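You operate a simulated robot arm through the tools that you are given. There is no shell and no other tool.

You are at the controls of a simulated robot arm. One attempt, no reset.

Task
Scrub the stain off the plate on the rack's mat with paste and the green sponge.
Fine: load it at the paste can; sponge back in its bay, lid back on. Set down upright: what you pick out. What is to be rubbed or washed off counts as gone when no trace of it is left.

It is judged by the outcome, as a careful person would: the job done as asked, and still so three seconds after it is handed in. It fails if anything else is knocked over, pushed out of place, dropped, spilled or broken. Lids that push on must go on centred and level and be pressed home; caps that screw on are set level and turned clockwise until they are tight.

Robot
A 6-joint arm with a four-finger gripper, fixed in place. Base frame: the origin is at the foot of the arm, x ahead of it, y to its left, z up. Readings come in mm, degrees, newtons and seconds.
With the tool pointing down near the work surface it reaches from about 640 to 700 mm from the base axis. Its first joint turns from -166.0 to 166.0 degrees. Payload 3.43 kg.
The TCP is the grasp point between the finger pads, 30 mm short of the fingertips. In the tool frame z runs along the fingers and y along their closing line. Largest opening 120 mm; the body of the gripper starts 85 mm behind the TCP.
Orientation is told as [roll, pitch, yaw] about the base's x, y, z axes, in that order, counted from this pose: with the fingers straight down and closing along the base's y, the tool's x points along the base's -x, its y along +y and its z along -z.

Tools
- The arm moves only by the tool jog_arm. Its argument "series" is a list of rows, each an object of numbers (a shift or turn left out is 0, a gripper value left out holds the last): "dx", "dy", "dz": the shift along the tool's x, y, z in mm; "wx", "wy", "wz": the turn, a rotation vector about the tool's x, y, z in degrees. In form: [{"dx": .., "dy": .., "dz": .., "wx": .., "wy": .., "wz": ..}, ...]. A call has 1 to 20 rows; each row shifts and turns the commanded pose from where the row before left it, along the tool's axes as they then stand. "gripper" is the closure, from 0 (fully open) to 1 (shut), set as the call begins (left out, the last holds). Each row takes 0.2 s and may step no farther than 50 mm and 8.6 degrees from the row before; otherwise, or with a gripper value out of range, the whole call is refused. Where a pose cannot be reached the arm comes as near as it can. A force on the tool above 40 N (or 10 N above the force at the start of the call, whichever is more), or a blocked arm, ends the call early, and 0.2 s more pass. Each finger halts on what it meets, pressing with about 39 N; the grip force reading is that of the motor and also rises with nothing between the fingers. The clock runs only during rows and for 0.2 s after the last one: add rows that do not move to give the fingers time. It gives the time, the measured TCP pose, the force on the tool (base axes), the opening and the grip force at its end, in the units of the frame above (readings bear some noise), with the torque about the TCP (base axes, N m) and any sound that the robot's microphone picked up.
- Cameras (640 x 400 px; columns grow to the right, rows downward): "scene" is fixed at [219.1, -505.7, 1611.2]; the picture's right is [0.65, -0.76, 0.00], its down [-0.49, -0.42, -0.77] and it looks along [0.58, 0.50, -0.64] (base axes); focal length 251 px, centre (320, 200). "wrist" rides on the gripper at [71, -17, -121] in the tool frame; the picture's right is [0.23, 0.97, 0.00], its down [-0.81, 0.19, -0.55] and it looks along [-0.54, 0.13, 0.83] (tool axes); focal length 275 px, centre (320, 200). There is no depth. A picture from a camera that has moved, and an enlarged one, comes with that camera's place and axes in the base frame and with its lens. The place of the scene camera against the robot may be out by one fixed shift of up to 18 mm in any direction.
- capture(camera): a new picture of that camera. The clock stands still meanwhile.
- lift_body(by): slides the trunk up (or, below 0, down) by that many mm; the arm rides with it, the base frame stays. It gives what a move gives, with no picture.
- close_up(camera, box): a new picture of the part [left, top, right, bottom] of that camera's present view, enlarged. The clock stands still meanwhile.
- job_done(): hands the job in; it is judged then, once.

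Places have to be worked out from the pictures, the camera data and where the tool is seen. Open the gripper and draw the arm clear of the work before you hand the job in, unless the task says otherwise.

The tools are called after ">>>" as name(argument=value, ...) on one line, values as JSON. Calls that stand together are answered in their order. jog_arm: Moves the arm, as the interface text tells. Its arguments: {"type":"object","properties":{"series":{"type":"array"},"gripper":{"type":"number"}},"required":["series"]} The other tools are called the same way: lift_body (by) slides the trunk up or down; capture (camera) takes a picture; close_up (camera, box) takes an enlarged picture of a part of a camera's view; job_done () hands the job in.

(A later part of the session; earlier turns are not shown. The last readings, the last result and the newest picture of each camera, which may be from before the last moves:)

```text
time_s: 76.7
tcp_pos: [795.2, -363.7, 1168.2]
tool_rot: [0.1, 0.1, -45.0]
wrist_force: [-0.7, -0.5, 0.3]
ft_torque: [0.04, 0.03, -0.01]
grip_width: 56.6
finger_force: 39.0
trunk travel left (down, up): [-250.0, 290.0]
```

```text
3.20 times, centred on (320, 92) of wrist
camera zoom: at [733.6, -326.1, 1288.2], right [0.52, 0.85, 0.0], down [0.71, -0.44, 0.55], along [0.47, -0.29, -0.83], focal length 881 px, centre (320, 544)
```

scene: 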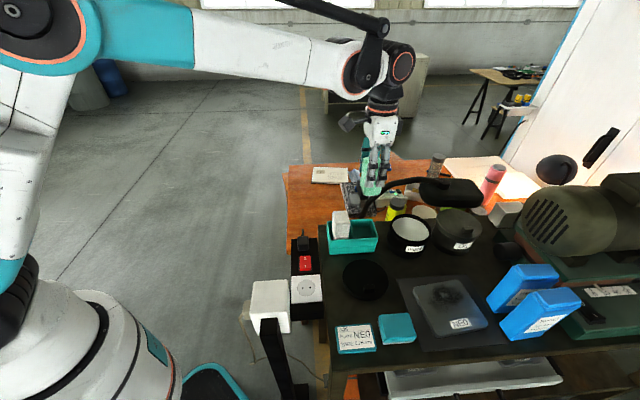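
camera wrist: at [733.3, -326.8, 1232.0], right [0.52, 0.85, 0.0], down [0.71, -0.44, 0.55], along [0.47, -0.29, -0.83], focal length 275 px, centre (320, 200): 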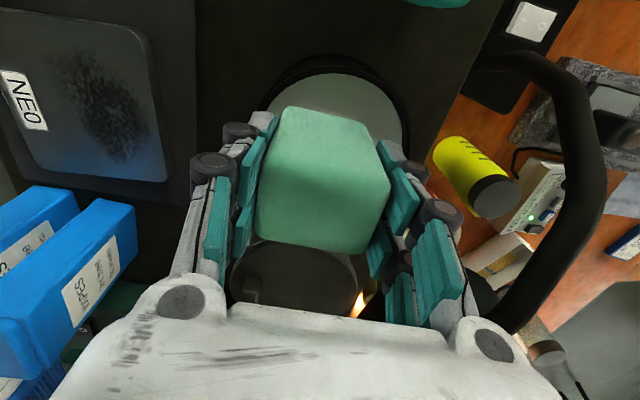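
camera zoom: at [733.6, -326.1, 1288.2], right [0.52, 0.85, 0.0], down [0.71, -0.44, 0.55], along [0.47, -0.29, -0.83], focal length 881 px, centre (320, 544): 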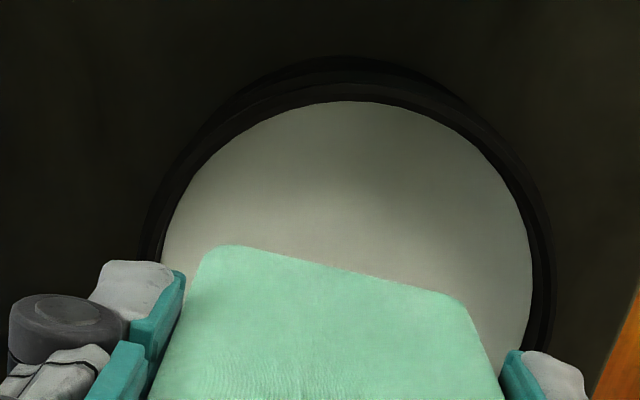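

The sponge came out clean-edged with paste on its face underneath. I carry it over the plate's stain.

>>> jog_arm(series=[{"dy": -5}, {"dy": -12, "dx": -2}, {"dy": -18, "dx": -2}, {"dy": -20, "dx": -2}, {"dy": -20, "dx": -2}, {"dy": -20, "dx": -2}, {"dy": -20, "dx": -2}, {"dy": -20, "dx": -2}, {"dy": -20, "dx": -2}, {"dy": -18, "dx": -2}, {"dy": -12, "dx": -2}, {"dy": -5}, {}])

>>> jog_arm(series=[{"dz": 5}, {"dz": 12}, {"dz": 18}, {"dz": 18}, {"dz": 18}, {"dz": 15}, {"dz": 10}, {"dz": 5}, {}])

>>> capture(camera="wrist")

>>> close_up(camera="scene", box=[380, 220, 540, 320])

```text
time_s: 79.5
tcp_pos: [674.7, -513.7, 1168.4]
tool_rot: [0.0, 0.0, -45.0]
wrist_force: [0.8, 0.6, -0.8]
ft_torque: [-0.01, 0.01, 0.01]
grip_width: 56.9
finger_force: 39.0
trunk travel left (down, up): [-250.0, 290.0]
```

```text
time_s: 81.5
tcp_pos: [674.6, -513.5, 1065.9]
tool_rot: [-0.1, 0.1, -45.1]
wrist_force: [-0.5, -0.5, -0.3]
ft_torque: [0.0, 0.0, 0.0]
grip_width: 56.7
finger_force: 39.1
trunk travel left (down, up): [-250.0, 290.0]
```

```text
taken
camera wrist: at [612.6, -474.7, 1186.8], right [0.52, 0.85, 0.0], down [0.71, -0.44, 0.55], along [0.47, -0.29, -0.83], focal length 275 px, centre (320, 200)
```

wrist: 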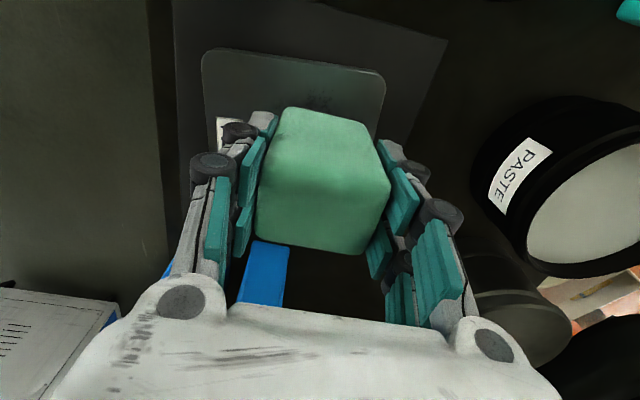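

```text
4.00 times, centred on (460, 270) of scene
camera zoom: at [219.1, -505.7, 1611.2], right [0.65, -0.76, 0.0], down [-0.49, -0.42, -0.77], along [0.58, 0.5, -0.64], focal length 1004 px, centre (-240, -80)
```

zoom: 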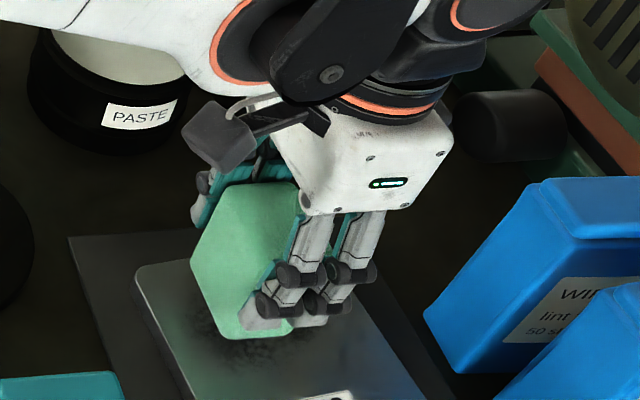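

Clear above the stain. I lower to near contact, then in 1 mm steps.

>>> jog_arm(series=[{"dz": 8}, {"dz": 8}, {"dz": 5}, {"dz": 3}, {}])

>>> jog_arm(series=[{"dz": 1}, {"dz": 1}, {}])

>>> jog_arm(series=[{"dz": 1}, {"dz": 1}, {}])

>>> jog_arm(series=[{"dz": 1}, {"dz": 1}, {}])

```text
time_s: 82.7
tcp_pos: [674.7, -512.6, 1045.9]
tool_rot: [0.1, -0.2, -45.0]
wrist_force: [8.0, -9.1, 35.4]
ft_torque: [-0.41, -0.27, 0.01]
grip_width: 56.5
finger_force: 38.8
trunk travel left (down, up): [-250.0, 290.0]
```

```text
time_s: 83.1
tcp_pos: [674.7, -512.2, 1046.4]
tool_rot: [0.0, -0.1, -45.0]
wrist_force: [-1.9, 0.3, 20.1]
ft_torque: [0.18, 0.22, 0.01]
grip_width: 56.7
finger_force: 38.6
trunk travel left (down, up): [-250.0, 290.0]
stopped in row 1: the force on the tool passed its limit at 49 N (the readings are from after the stop); the commanded pose is now the measured one
```

```text
time_s: 83.7
tcp_pos: [674.1, -512.8, 1046.1]
tool_rot: [0.1, -0.2, -45.0]
wrist_force: [-4.1, 2.7, 19.4]
ft_torque: [0.32, 0.34, -0.01]
grip_width: 56.6
finger_force: 39.0
trunk travel left (down, up): [-250.0, 290.0]
stopped in row 3: the force on the tool passed its limit at 42 N (the readings are from after the stop); the commanded pose is now the measured one
```

```text
time_s: 84.3
tcp_pos: [674.9, -512.3, 1045.9]
tool_rot: [0.0, -0.3, -45.1]
wrist_force: [-5.1, 2.8, 20.0]
ft_torque: [0.33, 0.38, 0.01]
grip_width: 56.8
finger_force: 39.2
trunk travel left (down, up): [-250.0, 290.0]
stopped in row 2: the force on the tool passed its limit at 43 N (the readings are from after the stop); the commanded pose is now the measured one
```

Contact came earlier than I reckoned (TCP z ≈ 1046, so the sponge reaches ≈ 66 mm below the TCP). I ease to about 10 N before rubbing.

>>> jog_arm(series=[{"dz": -0.6}, {}])

```text
time_s: 84.9
tcp_pos: [674.8, -513.4, 1045.3]
tool_rot: [0.1, -0.2, -45.0]
wrist_force: [-3.9, 2.8, 20.5]
ft_torque: [0.26, 0.32, 0.03]
grip_width: 56.7
finger_force: 39.2
trunk travel left (down, up): [-250.0, 290.0]
```

>>> jog_arm(series=[{"dz": -0.5}, {}])

```text
time_s: 85.5
tcp_pos: [675.6, -513.4, 1046.1]
tool_rot: [0.0, -0.3, -45.0]
wrist_force: [-2.0, 1.6, 18.9]
ft_torque: [0.12, 0.21, 0.0]
grip_width: 56.9
finger_force: 38.8
trunk travel left (down, up): [-250.0, 290.0]
```

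About 19 N of pressure; I try a short stroke first and then check that the plate stays put.

>>> jog_arm(series=[{"dz": -0.4}, {"dx": 4}, {"dx": 6}, {"dx": -6}, {"dx": -8}, {"dx": -6}, {"dx": 6}, {"dx": 4}, {}])

>>> capture(camera="wrist")

>>> close_up(camera="scene", box=[390, 260, 518, 340])

```text
time_s: 87.5
tcp_pos: [674.7, -515.2, 1045.9]
tool_rot: [0.0, -0.3, -45.0]
wrist_force: [5.6, -6.6, 20.7]
ft_torque: [-0.33, -0.35, -0.02]
grip_width: 56.6
finger_force: 39.2
trunk travel left (down, up): [-250.0, 290.0]
```

```text
taken
camera wrist: at [613.1, -475.7, 1165.2], right [0.53, 0.85, 0.0], down [0.71, -0.44, 0.56], along [0.47, -0.29, -0.83], focal length 275 px, centre (320, 200)
```

wrist: 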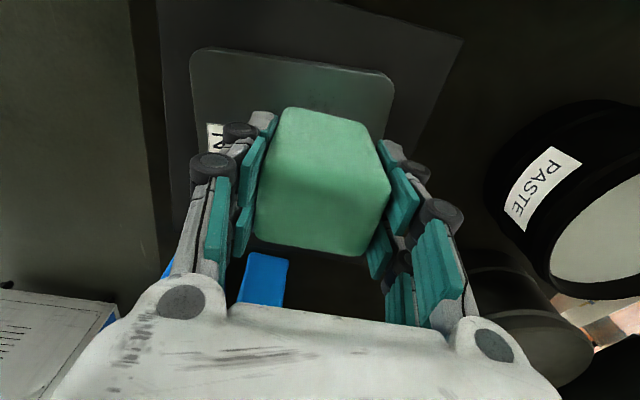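

```text
5.00 times, centred on (454, 300) of scene
camera zoom: at [219.1, -505.7, 1611.2], right [0.65, -0.76, 0.0], down [-0.49, -0.42, -0.77], along [0.58, 0.5, -0.64], focal length 1256 px, centre (-350, -300)
```

zoom: 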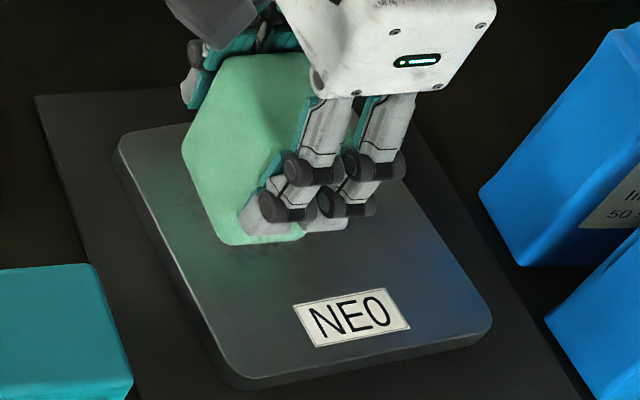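

The plate has not moved and the stain under the first strokes is fading. I rub along the full length of the stain in this lane.

>>> jog_arm(series=[{"dx": 6}, {"dx": 8}, {"dx": 8}, {"dx": -6}, {"dx": -8}, {"dx": -8}, {"dx": -8}, {"dx": -8}, {"dx": -8}, {"dx": -8}, {"dx": -8}, {"dx": -8}, {"dx": -8}, {"dx": -6}, {"dx": -4}, {}])

```text
time_s: 90.9
tcp_pos: [722.9, -560.8, 1044.9]
tool_rot: [0.0, -0.3, -45.0]
wrist_force: [-0.9, 1.6, 11.3]
ft_torque: [0.12, 0.02, 0.0]
grip_width: 56.5
finger_force: 39.0
trunk travel left (down, up): [-250.0, 290.0]
```

Pressure 11 N at the far end. I shift to the back lane (v ≈ 130) and rub back.

>>> jog_arm(series=[{"dy": 7}, {"dy": 8}, {"dx": 6}, {"dx": 8}, {"dx": 8}, {"dx": 8}, {"dx": 8}, {"dx": 8}, {"dx": 8}, {"dx": 8}, {"dx": 8}, {"dx": 8}, {"dx": 6}, {"dx": 4}, {}])

>>> capture(camera="wrist")

```text
time_s: 94.1
tcp_pos: [670.5, -487.9, 1045.8]
tool_rot: [0.0, -0.2, -45.0]
wrist_force: [3.2, -4.6, 19.0]
ft_torque: [-0.21, -0.2, 0.04]
grip_width: 56.8
finger_force: 39.0
trunk travel left (down, up): [-250.0, 290.0]
```

```text
taken
camera wrist: at [607.5, -448.9, 1164.8], right [0.52, 0.85, 0.0], down [0.71, -0.44, 0.56], along [0.47, -0.29, -0.83], focal length 275 px, centre (320, 200)
```

wrist: 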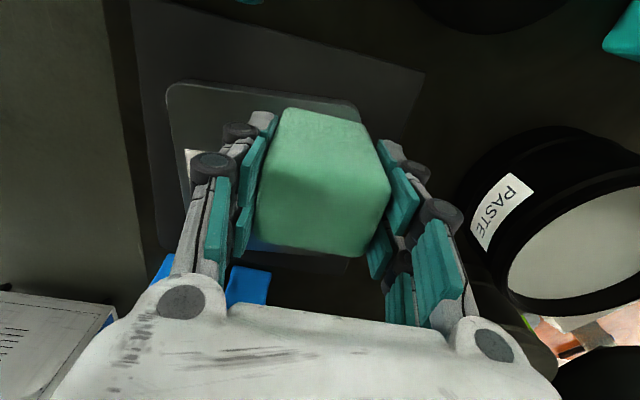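

Now the front lane (v ≈ 92), rubbing outward again.

>>> jog_arm(series=[{"dy": -8}, {"dy": -9}, {"dy": -10}, {"dy": -10}, {"dx": -6}, {"dx": -8}, {"dx": -8}, {"dx": -8}, {"dx": -8}, {"dx": -8}, {"dx": -8}, {"dx": -8}, {"dx": -8}, {"dx": -8}, {"dx": -6}, {"dx": -3}, {}])

>>> close_up(camera="scene", box=[390, 260, 518, 340])

>>> capture(camera="wrist")

```text
time_s: 97.7
tcp_pos: [705.8, -575.7, 1044.2]
tool_rot: [0.1, -0.2, -45.0]
wrist_force: [-1.6, 0.7, 5.9]
ft_torque: [0.02, 0.04, -0.03]
grip_width: 56.6
finger_force: 38.8
trunk travel left (down, up): [-250.0, 290.0]
```

```text
5.00 times, centred on (454, 300) of scene
camera zoom: at [219.1, -505.7, 1611.2], right [0.65, -0.76, 0.0], down [-0.49, -0.42, -0.77], along [0.58, 0.5, -0.64], focal length 1256 px, centre (-350, -300)
```

zoom: 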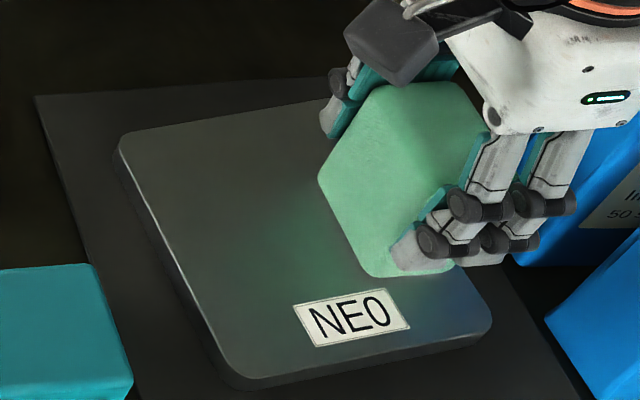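

```text
taken
camera wrist: at [643.5, -537.0, 1164.8], right [0.53, 0.85, 0.0], down [0.71, -0.44, 0.56], along [0.47, -0.29, -0.83], focal length 275 px, centre (320, 200)
```

wrist: 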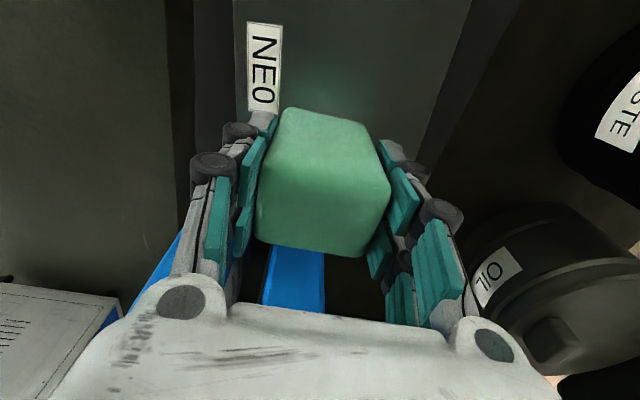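

The stain looks gone where visible. I do one more pass zig-zagging back through the middle to be thorough, then I'll lift and inspect.

>>> jog_arm(series=[{"dz": 0.3, "dy": 8}, {"dy": 10}, {"dy": 10}, {"dy": 8}, {"dx": 6, "dy": -5}, {"dx": 7, "dy": -8}, {"dx": 7, "dy": -8}, {"dx": 7, "dy": 8}, {"dx": 7, "dy": 8}, {"dx": 7, "dy": 4}, {"dx": 7, "dy": -6}, {"dx": 7, "dy": -8}, {"dx": 7, "dy": -8}, {"dx": 7, "dy": 8}, {"dx": 7, "dy": 8}, {"dx": 6, "dy": 6}, {"dx": 4}, {}])

>>> jog_arm(series=[{"dz": -2}, {"dz": -5}, {"dz": -10}, {"dz": -15}, {"dz": -15}, {"dz": -15}, {"dz": -15}, {"dz": -10}, {"dz": -5}, {}])

>>> capture(camera="wrist")

>>> close_up(camera="scene", box=[390, 260, 518, 340])

```text
time_s: 101.5
tcp_pos: [672.3, -490.7, 1044.1]
tool_rot: [0.1, -0.2, -45.0]
wrist_force: [1.2, -1.9, 10.5]
ft_torque: [-0.15, -0.12, -0.01]
grip_width: 56.8
finger_force: 38.6
trunk travel left (down, up): [-250.0, 290.0]
```

```text
time_s: 103.7
tcp_pos: [670.2, -489.8, 1136.4]
tool_rot: [0.0, -0.2, -45.0]
wrist_force: [0.7, 0.7, -0.1]
ft_torque: [-0.05, 0.05, -0.02]
grip_width: 56.6
finger_force: 39.2
trunk travel left (down, up): [-250.0, 290.0]
```

```text
taken
camera wrist: at [608.2, -451.3, 1256.3], right [0.52, 0.85, 0.0], down [0.71, -0.44, 0.56], along [0.47, -0.29, -0.83], focal length 275 px, centre (320, 200)
```

wrist: 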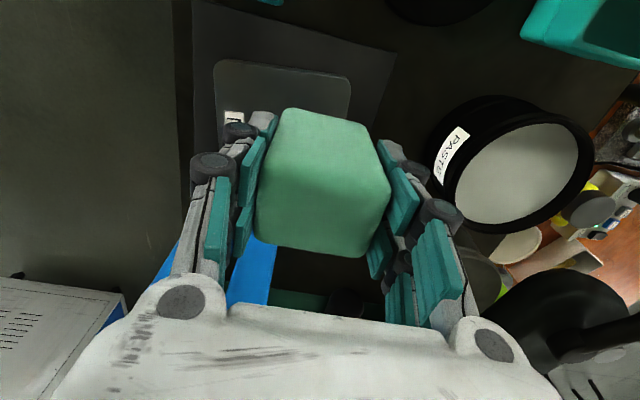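

```text
5.00 times, centred on (454, 300) of scene
camera zoom: at [219.1, -505.7, 1611.2], right [0.65, -0.76, 0.0], down [-0.49, -0.42, -0.77], along [0.58, 0.5, -0.64], focal length 1256 px, centre (-350, -300)
```

zoom: 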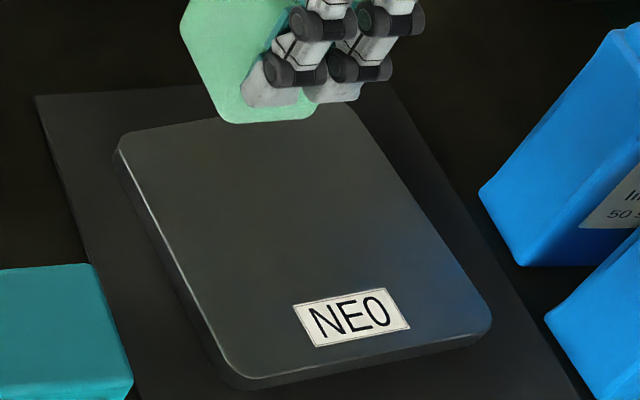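

The visible part of the plate is clean and the plate has not shifted. I raise the sponge and carry it back toward its bay, then check the whole plate.

>>> jog_arm(series=[{"dz": -10}, {"dz": -15}, {"dz": -15}, {"dz": -10}, {"dx": 5, "dy": 7}, {"dx": 10, "dy": 15}, {"dx": 14, "dy": 21}, {"dx": 15, "dy": 22}, {"dx": 15, "dy": 22}, {"dx": 15, "dy": 22}, {"dx": 15, "dy": 22}, {"dx": 15, "dy": 22}, {"dx": 14, "dy": 21}, {"dx": 10, "dy": 16}, {"dx": 5, "dy": 8}, {"dx": 2, "dy": 4}, {}])

>>> capture(camera="wrist")

>>> close_up(camera="scene", box=[408, 272, 488, 322])

>>> close_up(camera="scene", box=[390, 260, 518, 340])

```text
time_s: 107.3
tcp_pos: [716.7, -251.7, 1185.6]
tool_rot: [-0.1, -0.1, -45.1]
wrist_force: [-0.8, -0.3, 0.2]
ft_torque: [0.0, -0.01, 0.01]
grip_width: 56.7
finger_force: 39.0
trunk travel left (down, up): [-250.0, 290.0]
```

```text
taken
camera wrist: at [655.2, -212.5, 1305.8], right [0.53, 0.85, 0.0], down [0.71, -0.44, 0.56], along [0.47, -0.29, -0.83], focal length 275 px, centre (320, 200)
```

wrist: 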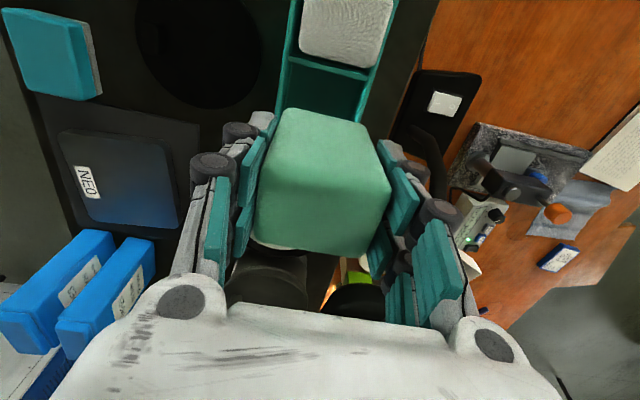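

```text
8.00 times, centred on (448, 297) of scene
camera zoom: at [219.1, -505.7, 1611.2], right [0.65, -0.76, 0.0], down [-0.49, -0.42, -0.77], along [0.58, 0.5, -0.64], focal length 2009 px, centre (-704, -576)
```

zoom: 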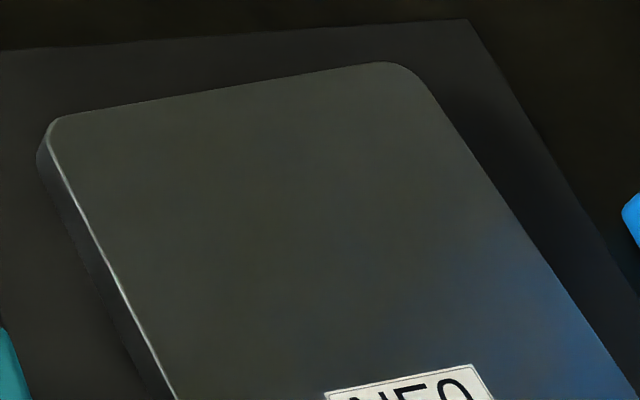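

```text
5.00 times, centred on (454, 300) of scene
camera zoom: at [219.1, -505.7, 1611.2], right [0.65, -0.76, 0.0], down [-0.49, -0.42, -0.77], along [0.58, 0.5, -0.64], focal length 1256 px, centre (-350, -300)
```

zoom: 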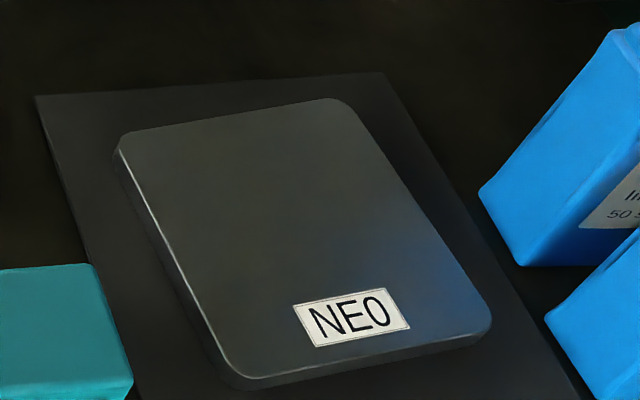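

The plate looks spotless from here; I check it also in the wrist camera and check the empty bay under the sponge.

>>> close_up(camera="wrist", box=[50, 125, 194, 215])

>>> close_up(camera="wrist", box=[240, 0, 400, 100])

>>> close_up(camera="scene", box=[310, 170, 438, 250])

```text
4.44 times, centred on (122, 170) of wrist
camera zoom: at [655.2, -212.5, 1305.8], right [0.53, 0.85, 0.0], down [0.71, -0.44, 0.56], along [0.47, -0.29, -0.83], focal length 1224 px, centre (1200, 333)
```

zoom: 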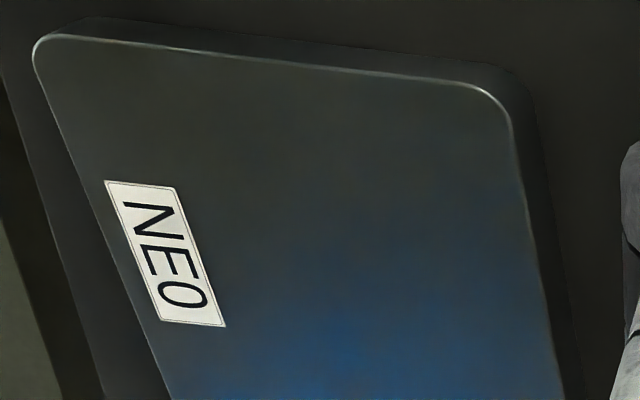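

```text
4.00 times, centred on (320, 50) of wrist
camera zoom: at [655.2, -212.5, 1305.8], right [0.53, 0.85, 0.0], down [0.71, -0.44, 0.56], along [0.47, -0.29, -0.83], focal length 1101 px, centre (320, 800)
```

zoom: 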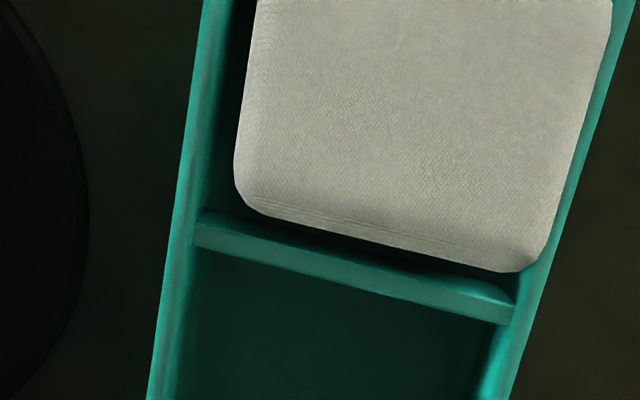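

```text
5.00 times, centred on (374, 210) of scene
camera zoom: at [219.1, -505.7, 1611.2], right [0.65, -0.76, 0.0], down [-0.49, -0.42, -0.77], along [0.58, 0.5, -0.64], focal length 1256 px, centre (50, 150)
```

zoom: 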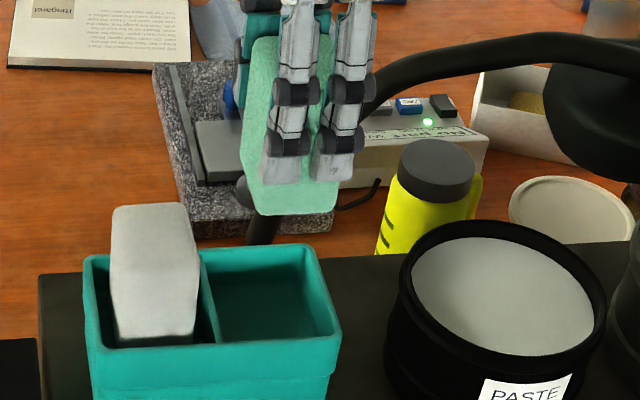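

The plate is clean in both views. I lower the sponge toward its bay, stopping just above the rim to check alignment.

>>> jog_arm(series=[{"dz": 5}, {"dz": 12}, {"dz": 15}, {"dz": 15}, {"dz": 12}, {"dz": 8}, {"dz": 5}, {}])

>>> close_up(camera="scene", box=[310, 170, 438, 250])

>>> capture(camera="wrist")

```text
time_s: 109.1
tcp_pos: [716.9, -253.3, 1114.5]
tool_rot: [0.0, -0.2, -45.0]
wrist_force: [-0.2, 0.4, -0.4]
ft_torque: [0.0, -0.01, 0.0]
grip_width: 56.7
finger_force: 38.9
trunk travel left (down, up): [-250.0, 290.0]
```

```text
5.00 times, centred on (374, 210) of scene
camera zoom: at [219.1, -505.7, 1611.2], right [0.65, -0.76, 0.0], down [-0.49, -0.42, -0.77], along [0.58, 0.5, -0.64], focal length 1256 px, centre (50, 150)
```

zoom: 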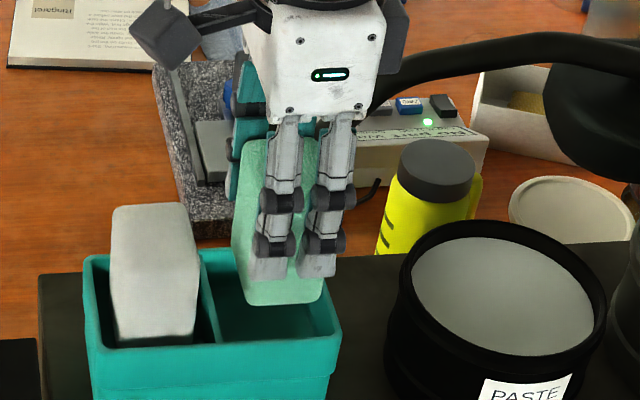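

```text
taken
camera wrist: at [655.2, -214.2, 1233.8], right [0.52, 0.85, 0.0], down [0.71, -0.44, 0.56], along [0.47, -0.29, -0.83], focal length 275 px, centre (320, 200)
```

wrist: 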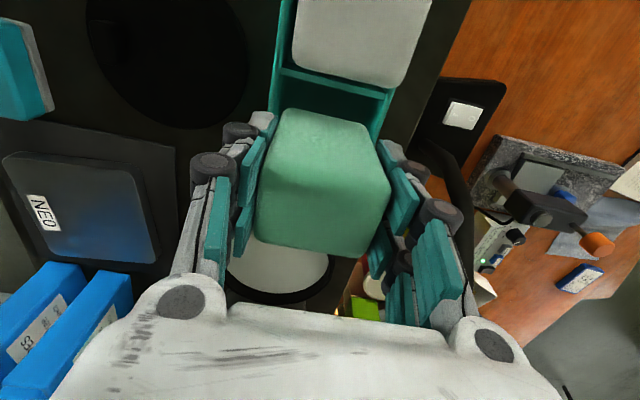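

Aligned over the bay. I lower it in, slowly near the bottom.

>>> jog_arm(series=[{"dz": 6}, {"dz": 6}, {"dz": 6}, {"dz": 6}, {"dz": 5}, {"dz": 4}, {"dz": 3}, {}])

>>> close_up(camera="scene", box=[310, 170, 438, 250])

```text
time_s: 110.9
tcp_pos: [718.4, -251.1, 1077.2]
tool_rot: [0.0, -0.2, -45.0]
wrist_force: [0.3, -0.3, 0.0]
ft_torque: [-0.02, -0.01, -0.03]
grip_width: 56.6
finger_force: 38.7
trunk travel left (down, up): [-250.0, 290.0]
```

```text
5.00 times, centred on (374, 210) of scene
camera zoom: at [219.1, -505.7, 1611.2], right [0.65, -0.76, 0.0], down [-0.49, -0.42, -0.77], along [0.58, 0.5, -0.64], focal length 1256 px, centre (50, 150)
```

zoom: 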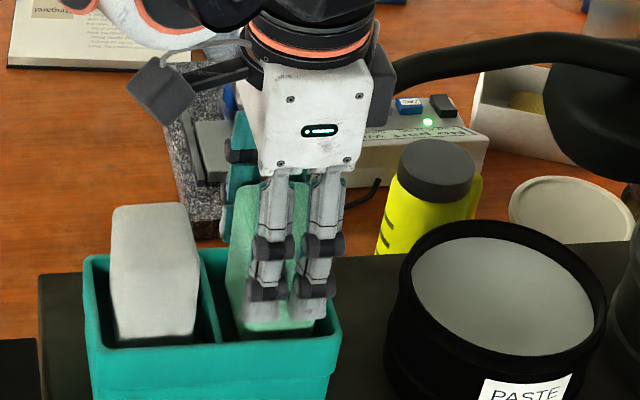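

It is inside the bay. I feel for the bottom in 1 mm steps.

>>> jog_arm(series=[{"dz": 2}, {"dz": 2}, {"dz": 1}, {}])

>>> jog_arm(series=[{"dz": 1}, {}])

>>> jog_arm(series=[{"dz": 1}, {}])

```text
time_s: 111.9
tcp_pos: [717.6, -251.4, 1074.0]
tool_rot: [0.0, -0.2, -45.0]
wrist_force: [0.1, -0.7, -0.3]
ft_torque: [0.03, -0.06, 0.01]
grip_width: 56.7
finger_force: 39.6
trunk travel left (down, up): [-250.0, 290.0]
```

```text
time_s: 112.5
tcp_pos: [716.5, -252.2, 1071.7]
tool_rot: [0.0, -0.2, -45.0]
wrist_force: [-0.9, 0.3, -0.6]
ft_torque: [-0.01, 0.02, -0.02]
grip_width: 56.6
finger_force: 38.8
trunk travel left (down, up): [-250.0, 290.0]
```

```text
time_s: 113.1
tcp_pos: [717.1, -251.5, 1071.5]
tool_rot: [0.1, -0.2, -45.0]
wrist_force: [-0.9, 0.0, -1.2]
ft_torque: [0.03, 0.02, 0.02]
grip_width: 56.9
finger_force: 39.0
trunk travel left (down, up): [-250.0, 290.0]
```

Nothing yet at z ≈ 1071; another millimetre or two.

>>> jog_arm(series=[{"dz": 1}, {}])

>>> jog_arm(series=[{"dz": 0.7}, {}])

```text
time_s: 113.7
tcp_pos: [715.3, -250.7, 1069.0]
tool_rot: [-0.1, -0.2, -45.0]
wrist_force: [1.0, 0.0, -0.2]
ft_torque: [-0.01, -0.01, -0.01]
grip_width: 56.8
finger_force: 38.5
trunk travel left (down, up): [-250.0, 290.0]
```

```text
time_s: 114.3
tcp_pos: [715.8, -250.9, 1069.2]
tool_rot: [0.0, -0.3, -45.0]
wrist_force: [-0.3, 0.0, -0.7]
ft_torque: [-0.06, 0.03, -0.02]
grip_width: 56.8
finger_force: 38.8
trunk travel left (down, up): [-250.0, 290.0]
```

>>> jog_arm(series=[{"dz": 0.7}, {}])

>>> jog_arm(series=[{"dz": 0.7}, {}])

```text
time_s: 114.9
tcp_pos: [718.0, -250.7, 1068.1]
tool_rot: [0.0, -0.2, -45.0]
wrist_force: [0.2, 0.4, 0.0]
ft_torque: [0.04, 0.05, -0.04]
grip_width: 56.8
finger_force: 39.2
trunk travel left (down, up): [-250.0, 290.0]
```

```text
time_s: 115.5
tcp_pos: [716.9, -250.9, 1068.0]
tool_rot: [0.0, -0.2, -44.9]
wrist_force: [0.4, -0.2, 0.4]
ft_torque: [-0.01, 0.0, -0.01]
grip_width: 56.8
finger_force: 39.0
trunk travel left (down, up): [-250.0, 290.0]
```

Still no contact at z ≈ 1068; the sponge may have slid up slightly in the fingers. I check the clearance between tips and rim before going lower.

>>> close_up(camera="scene", box=[340, 200, 404, 240])

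>>> close_up(camera="wrist", box=[200, 90, 440, 240])

```text
10.00 times, centred on (372, 220) of scene
camera zoom: at [219.1, -505.7, 1611.2], right [0.65, -0.76, 0.0], down [-0.49, -0.42, -0.77], along [0.58, 0.5, -0.64], focal length 2511 px, centre (-200, 0)
```

zoom: 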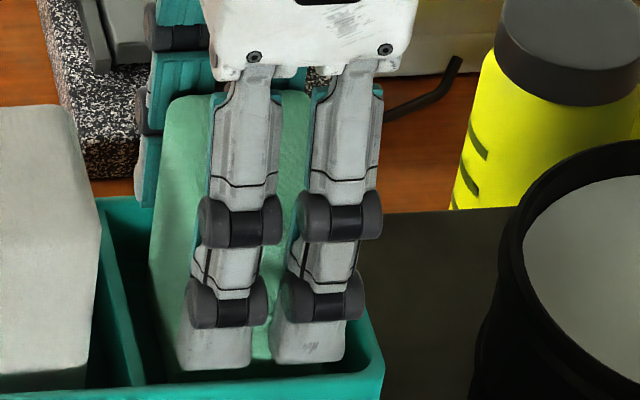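

```text
2.67 times, centred on (320, 165) of wrist
camera zoom: at [655.3, -213.0, 1187.4], right [0.52, 0.85, 0.0], down [0.71, -0.44, 0.56], along [0.47, -0.29, -0.83], focal length 734 px, centre (320, 293)
```

zoom: 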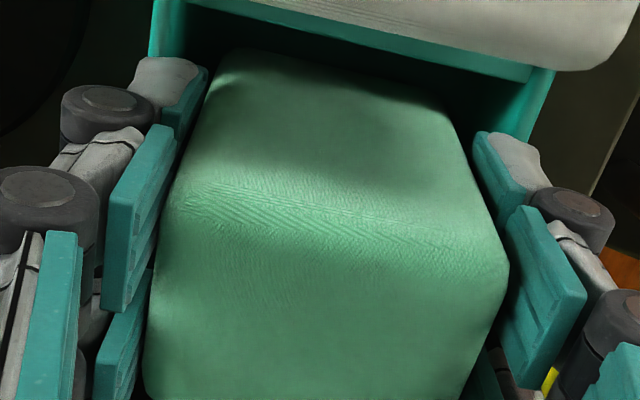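

There's still room above the rim. I continue in small steps.

>>> jog_arm(series=[{"dz": 0.7}, {}])

>>> jog_arm(series=[{"dz": 0.7}, {}])

>>> jog_arm(series=[{"dz": 0.6}, {}])

```text
time_s: 116.1
tcp_pos: [718.0, -251.7, 1066.9]
tool_rot: [-0.1, -0.2, -45.0]
wrist_force: [0.9, -1.1, 0.5]
ft_torque: [0.02, 0.0, 0.02]
grip_width: 56.8
finger_force: 39.1
trunk travel left (down, up): [-250.0, 290.0]
```

```text
time_s: 116.7
tcp_pos: [717.5, -252.4, 1067.0]
tool_rot: [0.1, -0.2, -45.0]
wrist_force: [1.4, 0.6, 3.1]
ft_torque: [-0.01, -0.01, 0.03]
grip_width: 56.7
finger_force: 39.0
trunk travel left (down, up): [-250.0, 290.0]
```

```text
time_s: 117.3
tcp_pos: [717.5, -251.8, 1065.6]
tool_rot: [0.0, -0.1, -45.0]
wrist_force: [3.5, 1.0, 10.7]
ft_torque: [0.01, -0.15, 0.0]
grip_width: 56.7
finger_force: 38.8
trunk travel left (down, up): [-250.0, 290.0]
```

The sponge is seated (10.7 N). I ease off slightly, open moderately and rise.

>>> jog_arm(series=[{"dz": -0.6}, {}])

>>> jog_arm(series=[{}, {}], gripper=0.35)

>>> capture(camera="wrist")

```text
time_s: 117.9
tcp_pos: [716.6, -250.9, 1066.5]
tool_rot: [0.0, -0.2, -45.1]
wrist_force: [0.4, 1.3, 2.4]
ft_torque: [0.09, 0.02, 0.02]
grip_width: 56.7
finger_force: 38.9
trunk travel left (down, up): [-250.0, 290.0]
```

```text
time_s: 118.5
tcp_pos: [717.6, -251.3, 1066.6]
tool_rot: [-0.1, -0.2, -45.1]
wrist_force: [-1.2, -0.2, -0.4]
ft_torque: [0.02, 0.02, 0.0]
grip_width: 77.9
finger_force: 0.0
trunk travel left (down, up): [-250.0, 290.0]
```

```text
taken
camera wrist: at [655.1, -213.6, 1186.1], right [0.53, 0.85, 0.0], down [0.71, -0.44, 0.56], along [0.47, -0.29, -0.83], focal length 275 px, centre (320, 200)
```

wrist: 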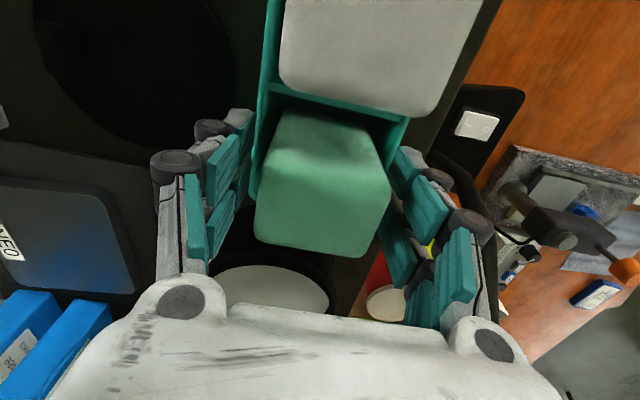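

The sponge stands free in its bay. I rise straight up to clear it.

>>> jog_arm(series=[{"dz": -3}, {"dz": -6}, {"dz": -10}, {"dz": -15}, {"dz": -15}, {"dz": -15}, {"dz": -15}, {"dz": -15}, {"dz": -15}, {"dz": -10}, {}])

>>> close_up(camera="scene", box=[310, 190, 438, 270])

>>> capture(camera="wrist")

```text
time_s: 120.9
tcp_pos: [717.2, -252.0, 1185.3]
tool_rot: [0.1, -0.2, -45.0]
wrist_force: [0.2, 1.4, -0.5]
ft_torque: [-0.02, 0.01, 0.0]
grip_width: 77.8
finger_force: 0.1
trunk travel left (down, up): [-250.0, 290.0]
```

```text
5.00 times, centred on (374, 230) of scene
camera zoom: at [219.1, -505.7, 1611.2], right [0.65, -0.76, 0.0], down [-0.49, -0.42, -0.77], along [0.58, 0.5, -0.64], focal length 1256 px, centre (50, 50)
```

zoom: 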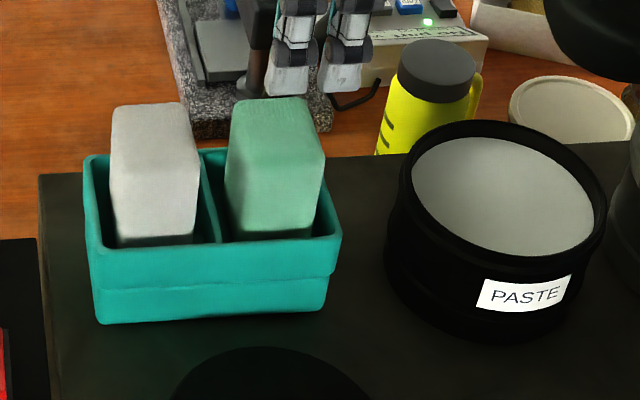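

```text
taken
camera wrist: at [655.2, -213.6, 1305.2], right [0.52, 0.85, 0.0], down [0.71, -0.44, 0.56], along [0.47, -0.29, -0.83], focal length 275 px, centre (320, 200)
```

wrist: 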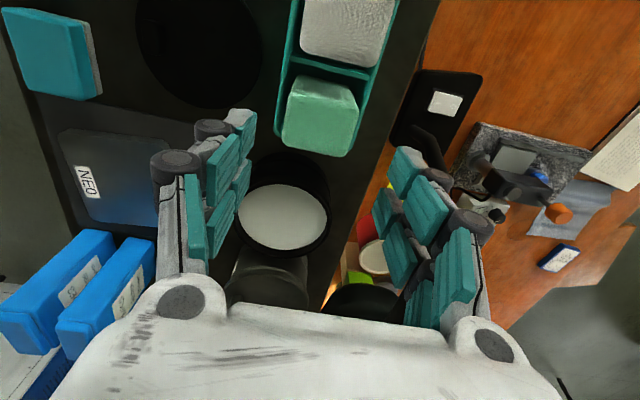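

The green sponge stands upright in its bay and the can has not shifted. Next I go back over the lid on the bench to fetch it.

>>> jog_arm(series=[{"dx": 1, "dy": -10}, {"dx": 2, "dy": -25}, {"dx": 3, "dy": -35}, {"dx": 3, "dy": -35}, {"dx": 3, "dy": -35}, {"dx": 3, "dy": -25}, {"dx": 2, "dy": -10, "wy": 0.2}, {"dz": 20}, {"dz": 30}, {"dz": 30}, {"dz": 15}, {}], gripper=0.7)

>>> capture(camera="wrist")

>>> close_up(camera="wrist", box=[240, 60, 400, 160])

```text
time_s: 123.5
tcp_pos: [581.0, -364.7, 1088.8]
tool_rot: [0.0, 0.0, -45.0]
wrist_force: [-0.5, -0.1, 1.0]
ft_torque: [0.02, -0.02, 0.02]
grip_width: 36.2
finger_force: 0.0
trunk travel left (down, up): [-250.0, 290.0]
```

```text
taken
camera wrist: at [519.0, -326.3, 1209.6], right [0.52, 0.85, 0.0], down [0.71, -0.44, 0.55], along [0.47, -0.29, -0.83], focal length 275 px, centre (320, 200)
```

wrist: 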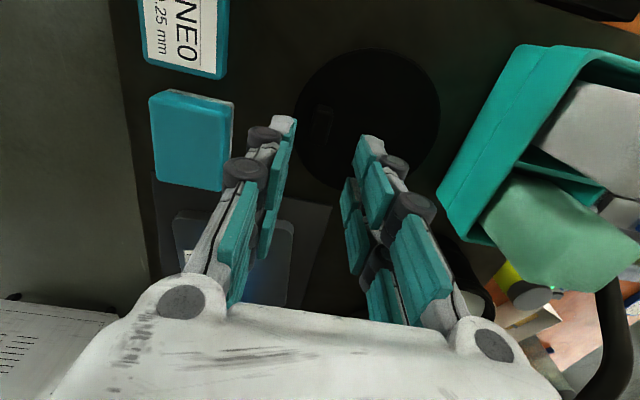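

```text
4.00 times, centred on (320, 110) of wrist
camera zoom: at [519.0, -326.3, 1209.6], right [0.52, 0.85, 0.0], down [0.71, -0.44, 0.55], along [0.47, -0.29, -0.83], focal length 1101 px, centre (320, 560)
```

zoom: 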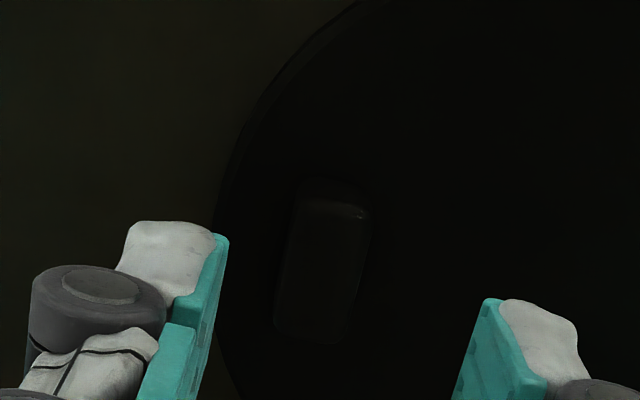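

The knob appears right where expected, between the fingers. I lower to just above grasp depth and compare with the first grasp picture.

>>> jog_arm(series=[{"dz": 10}, {"dz": 15}, {"dz": 15}, {"dz": 15}, {"dz": 10}, {"dz": 8}, {"dz": 5}, {"dz": 2}, {}])

>>> close_up(camera="wrist", box=[240, 110, 400, 210])

```text
time_s: 125.5
tcp_pos: [581.7, -364.6, 1010.9]
tool_rot: [0.0, 0.0, -45.1]
wrist_force: [0.2, -0.5, 0.8]
ft_torque: [-0.03, -0.01, 0.0]
grip_width: 35.8
finger_force: 0.1
trunk travel left (down, up): [-250.0, 290.0]
```

```text
4.00 times, centred on (320, 160) of wrist
camera zoom: at [519.4, -325.7, 1130.4], right [0.52, 0.85, 0.0], down [0.71, -0.44, 0.55], along [0.47, -0.29, -0.83], focal length 1101 px, centre (320, 360)
```

zoom: 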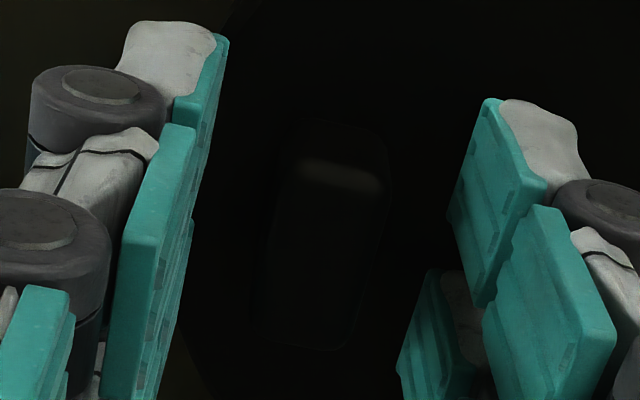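

Nearly identical view. I go down the last 3–4 mm and compare again before closing.

>>> jog_arm(series=[{"dz": 2}, {"dz": 1.5}, {}])

>>> close_up(camera="wrist", box=[240, 110, 400, 210])

```text
time_s: 126.3
tcp_pos: [581.6, -363.2, 1007.3]
tool_rot: [0.0, 0.0, -45.0]
wrist_force: [-0.5, -0.1, -1.1]
ft_torque: [-0.04, 0.05, 0.04]
grip_width: 36.0
finger_force: 0.1
trunk travel left (down, up): [-250.0, 290.0]
```

```text
4.00 times, centred on (320, 160) of wrist
camera zoom: at [519.3, -325.2, 1126.7], right [0.52, 0.85, 0.0], down [0.71, -0.44, 0.55], along [0.47, -0.29, -0.83], focal length 1101 px, centre (320, 360)
```

zoom: 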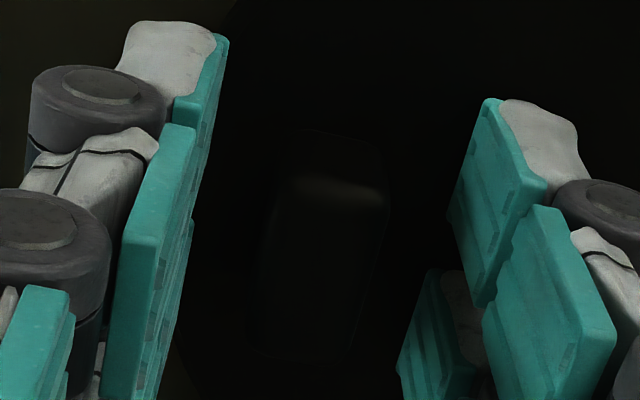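

The knob sits about 1 mm further outward and the fingers slightly deeper than at the first grasp; I shift 1 mm outward and close.

>>> jog_arm(series=[{"dx": -1}, {}])

>>> jog_arm(series=[{}, {}, {}], gripper=1)

>>> jog_arm(series=[{"dz": -1}, {"dz": -1}, {"dz": -1}, {"dz": -1}, {}])

```text
time_s: 126.9
tcp_pos: [581.6, -363.1, 1007.4]
tool_rot: [0.0, -0.2, -45.1]
wrist_force: [0.3, 0.2, -0.6]
ft_torque: [-0.01, -0.04, 0.01]
grip_width: 36.1
finger_force: 0.1
trunk travel left (down, up): [-250.0, 290.0]
```

```text
time_s: 127.7
tcp_pos: [582.4, -363.4, 1005.8]
tool_rot: [0.0, 0.0, -45.0]
wrist_force: [-0.1, -0.2, 0.7]
ft_torque: [0.02, 0.02, -0.06]
grip_width: 15.6
finger_force: 38.9
trunk travel left (down, up): [-250.0, 290.0]
```

```text
time_s: 128.9
tcp_pos: [582.6, -362.9, 1010.6]
tool_rot: [0.0, 0.0, -45.0]
wrist_force: [-0.4, -0.5, -1.1]
ft_torque: [-0.04, 0.04, -0.02]
grip_width: 15.7
finger_force: 39.2
trunk travel left (down, up): [-250.0, 290.0]
```

The lid is held again (15.6 mm) and lifting. I raise it gently to travel height.

>>> jog_arm(series=[{"dz": -2}, {"dz": -4}, {"dz": -6}, {"dz": -8}, {"dz": -10}, {"dz": -10}, {"dz": -10}, {"dz": -10}, {"dz": -10}, {"dz": -10}, {"dz": -10}, {"dz": -10}, {"dz": -10}, {"dz": -10}, {"dz": -8}, {"dz": -6}, {"dz": -4}, {"dz": -2}, {}])

>>> close_up(camera="scene", box=[310, 190, 438, 270])

>>> capture(camera="wrist")

```text
time_s: 132.9
tcp_pos: [582.9, -364.3, 1151.3]
tool_rot: [0.1, 0.0, -45.1]
wrist_force: [0.3, 0.1, -2.1]
ft_torque: [-0.04, 0.04, -0.02]
grip_width: 15.3
finger_force: 39.1
trunk travel left (down, up): [-250.0, 290.0]
```

```text
5.00 times, centred on (374, 230) of scene
camera zoom: at [219.1, -505.7, 1611.2], right [0.65, -0.76, 0.0], down [-0.49, -0.42, -0.77], along [0.58, 0.5, -0.64], focal length 1256 px, centre (50, 50)
```

zoom: 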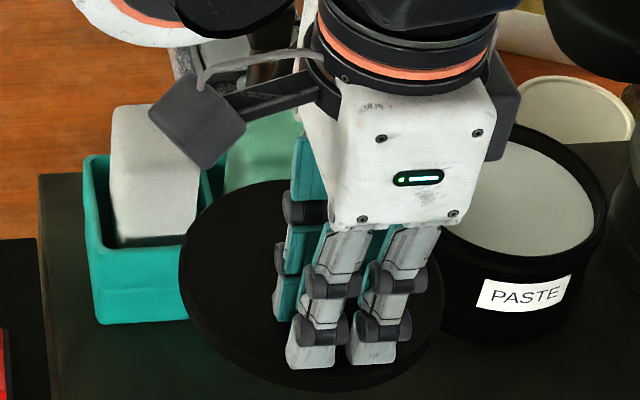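

```text
taken
camera wrist: at [521.0, -325.1, 1271.0], right [0.52, 0.85, 0.0], down [0.71, -0.44, 0.55], along [0.47, -0.29, -0.83], focal length 275 px, centre (320, 200)
```

wrist: 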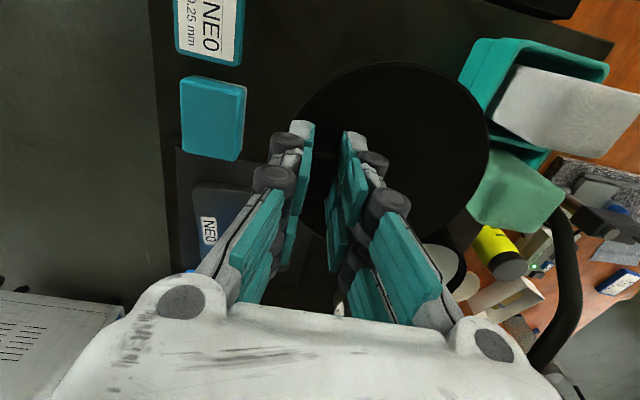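

The lid hangs as at the first lift. I carry it outward, then back over the can, to the recorded seat position (TCP ≈ (781.4, -392.7)).

>>> jog_arm(series=[{"dx": -4}, {"dx": -8}, {"dx": -13}, {"dx": -16}, {"dx": -16}, {"dx": -16}, {"dx": -16}, {"dx": -16}, {"dx": -16}, {"dx": -16}, {"dx": -12}, {"dx": -7}, {"dx": -4.4}, {}])

>>> jog_arm(series=[{"dy": 4}, {"dy": 8}, {"dy": 13}, {"dy": 15}, {"dy": 15}, {"dy": 15}, {"dy": 15}, {"dy": 15}, {"dy": 10}, {"dy": 6}, {"dy": 4}, {}])

>>> capture(camera="wrist")

>>> close_up(camera="scene", box=[360, 170, 480, 245])

```text
time_s: 135.9
tcp_pos: [695.2, -477.4, 1149.2]
tool_rot: [0.0, -0.1, -45.0]
wrist_force: [-0.9, 0.2, -1.0]
ft_torque: [-0.02, 0.01, -0.02]
grip_width: 15.8
finger_force: 38.6
trunk travel left (down, up): [-250.0, 290.0]
```

```text
time_s: 138.5
tcp_pos: [780.9, -393.6, 1150.9]
tool_rot: [0.0, 0.0, -44.9]
wrist_force: [-0.3, 1.1, -0.6]
ft_torque: [-0.03, 0.01, -0.02]
grip_width: 15.6
finger_force: 39.0
trunk travel left (down, up): [-250.0, 290.0]
```

```text
taken
camera wrist: at [718.2, -354.9, 1271.1], right [0.52, 0.85, 0.0], down [0.71, -0.44, 0.55], along [0.47, -0.29, -0.83], focal length 275 px, centre (320, 200)
```

wrist: 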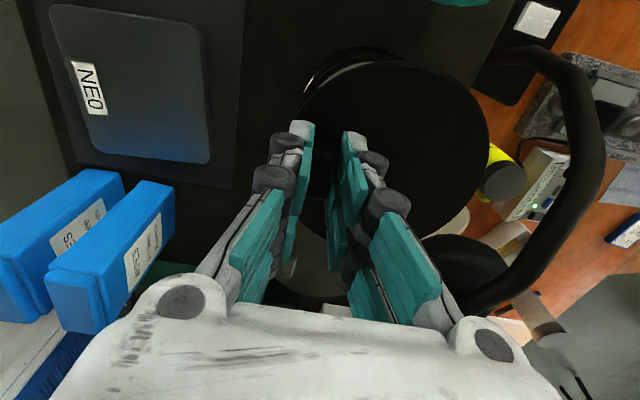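

```text
5.33 times, centred on (420, 208) of scene
camera zoom: at [219.1, -505.7, 1611.2], right [0.65, -0.76, 0.0], down [-0.49, -0.42, -0.77], along [0.58, 0.5, -0.64], focal length 1339 px, centre (-213, 160)
```

zoom: 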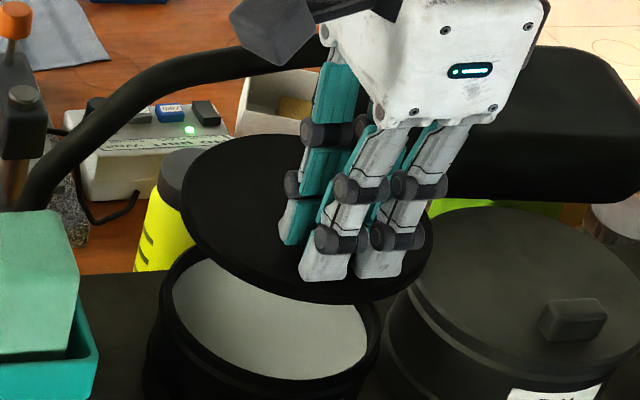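

Same picture as at the first lift to within 1–2 mm. I lower to just above the rim and compare lid edge and can rim closely.

>>> jog_arm(series=[{"dz": 4}, {"dz": 8}, {"dz": 8}, {"dz": 8}, {"dz": 8}, {"dz": 5}, {"dz": 4}, {"dz": 3}, {}])

>>> capture(camera="wrist")

>>> close_up(camera="wrist", box=[280, 40, 500, 178])

>>> close_up(camera="scene", box=[380, 200, 460, 250])

```text
time_s: 140.5
tcp_pos: [780.1, -393.5, 1102.2]
tool_rot: [0.0, 0.0, -44.9]
wrist_force: [0.6, -0.7, -0.3]
ft_torque: [-0.02, 0.03, 0.01]
grip_width: 15.6
finger_force: 39.0
trunk travel left (down, up): [-250.0, 290.0]
```

```text
taken
camera wrist: at [718.9, -354.7, 1222.8], right [0.52, 0.85, 0.0], down [0.71, -0.44, 0.55], along [0.47, -0.29, -0.83], focal length 275 px, centre (320, 200)
```

wrist: 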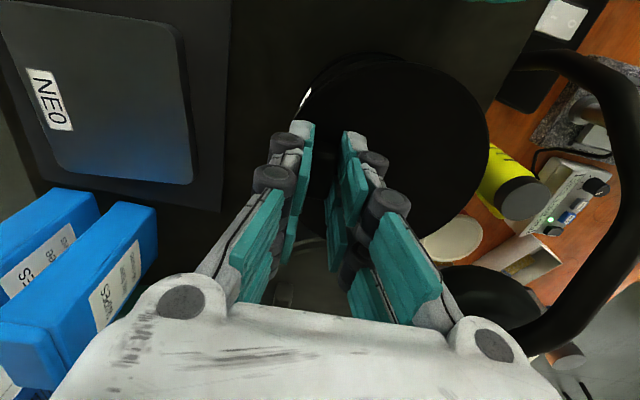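

```text
2.90 times, centred on (390, 109) of wrist
camera zoom: at [718.9, -354.7, 1222.8], right [0.52, 0.85, 0.0], down [0.71, -0.44, 0.55], along [0.47, -0.29, -0.83], focal length 798 px, centre (117, 464)
```

zoom: 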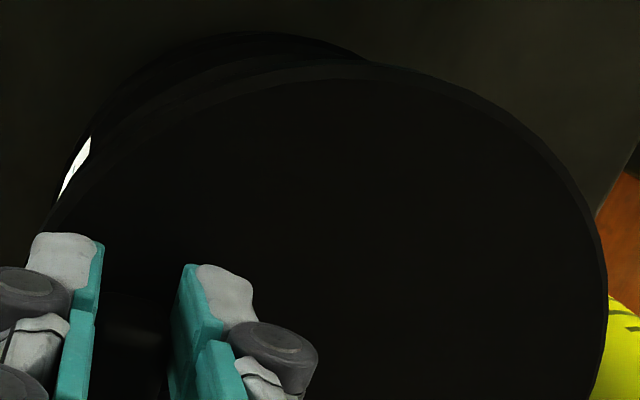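

```text
8.00 times, centred on (420, 225) of scene
camera zoom: at [219.1, -505.7, 1611.2], right [0.65, -0.76, 0.0], down [-0.49, -0.42, -0.77], along [0.58, 0.5, -0.64], focal length 2009 px, centre (-480, 0)
```

zoom: 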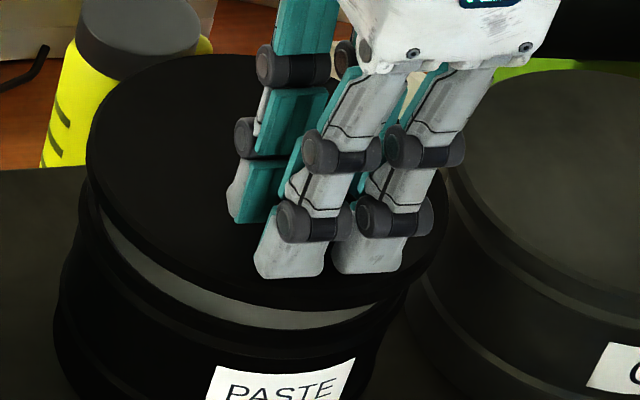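

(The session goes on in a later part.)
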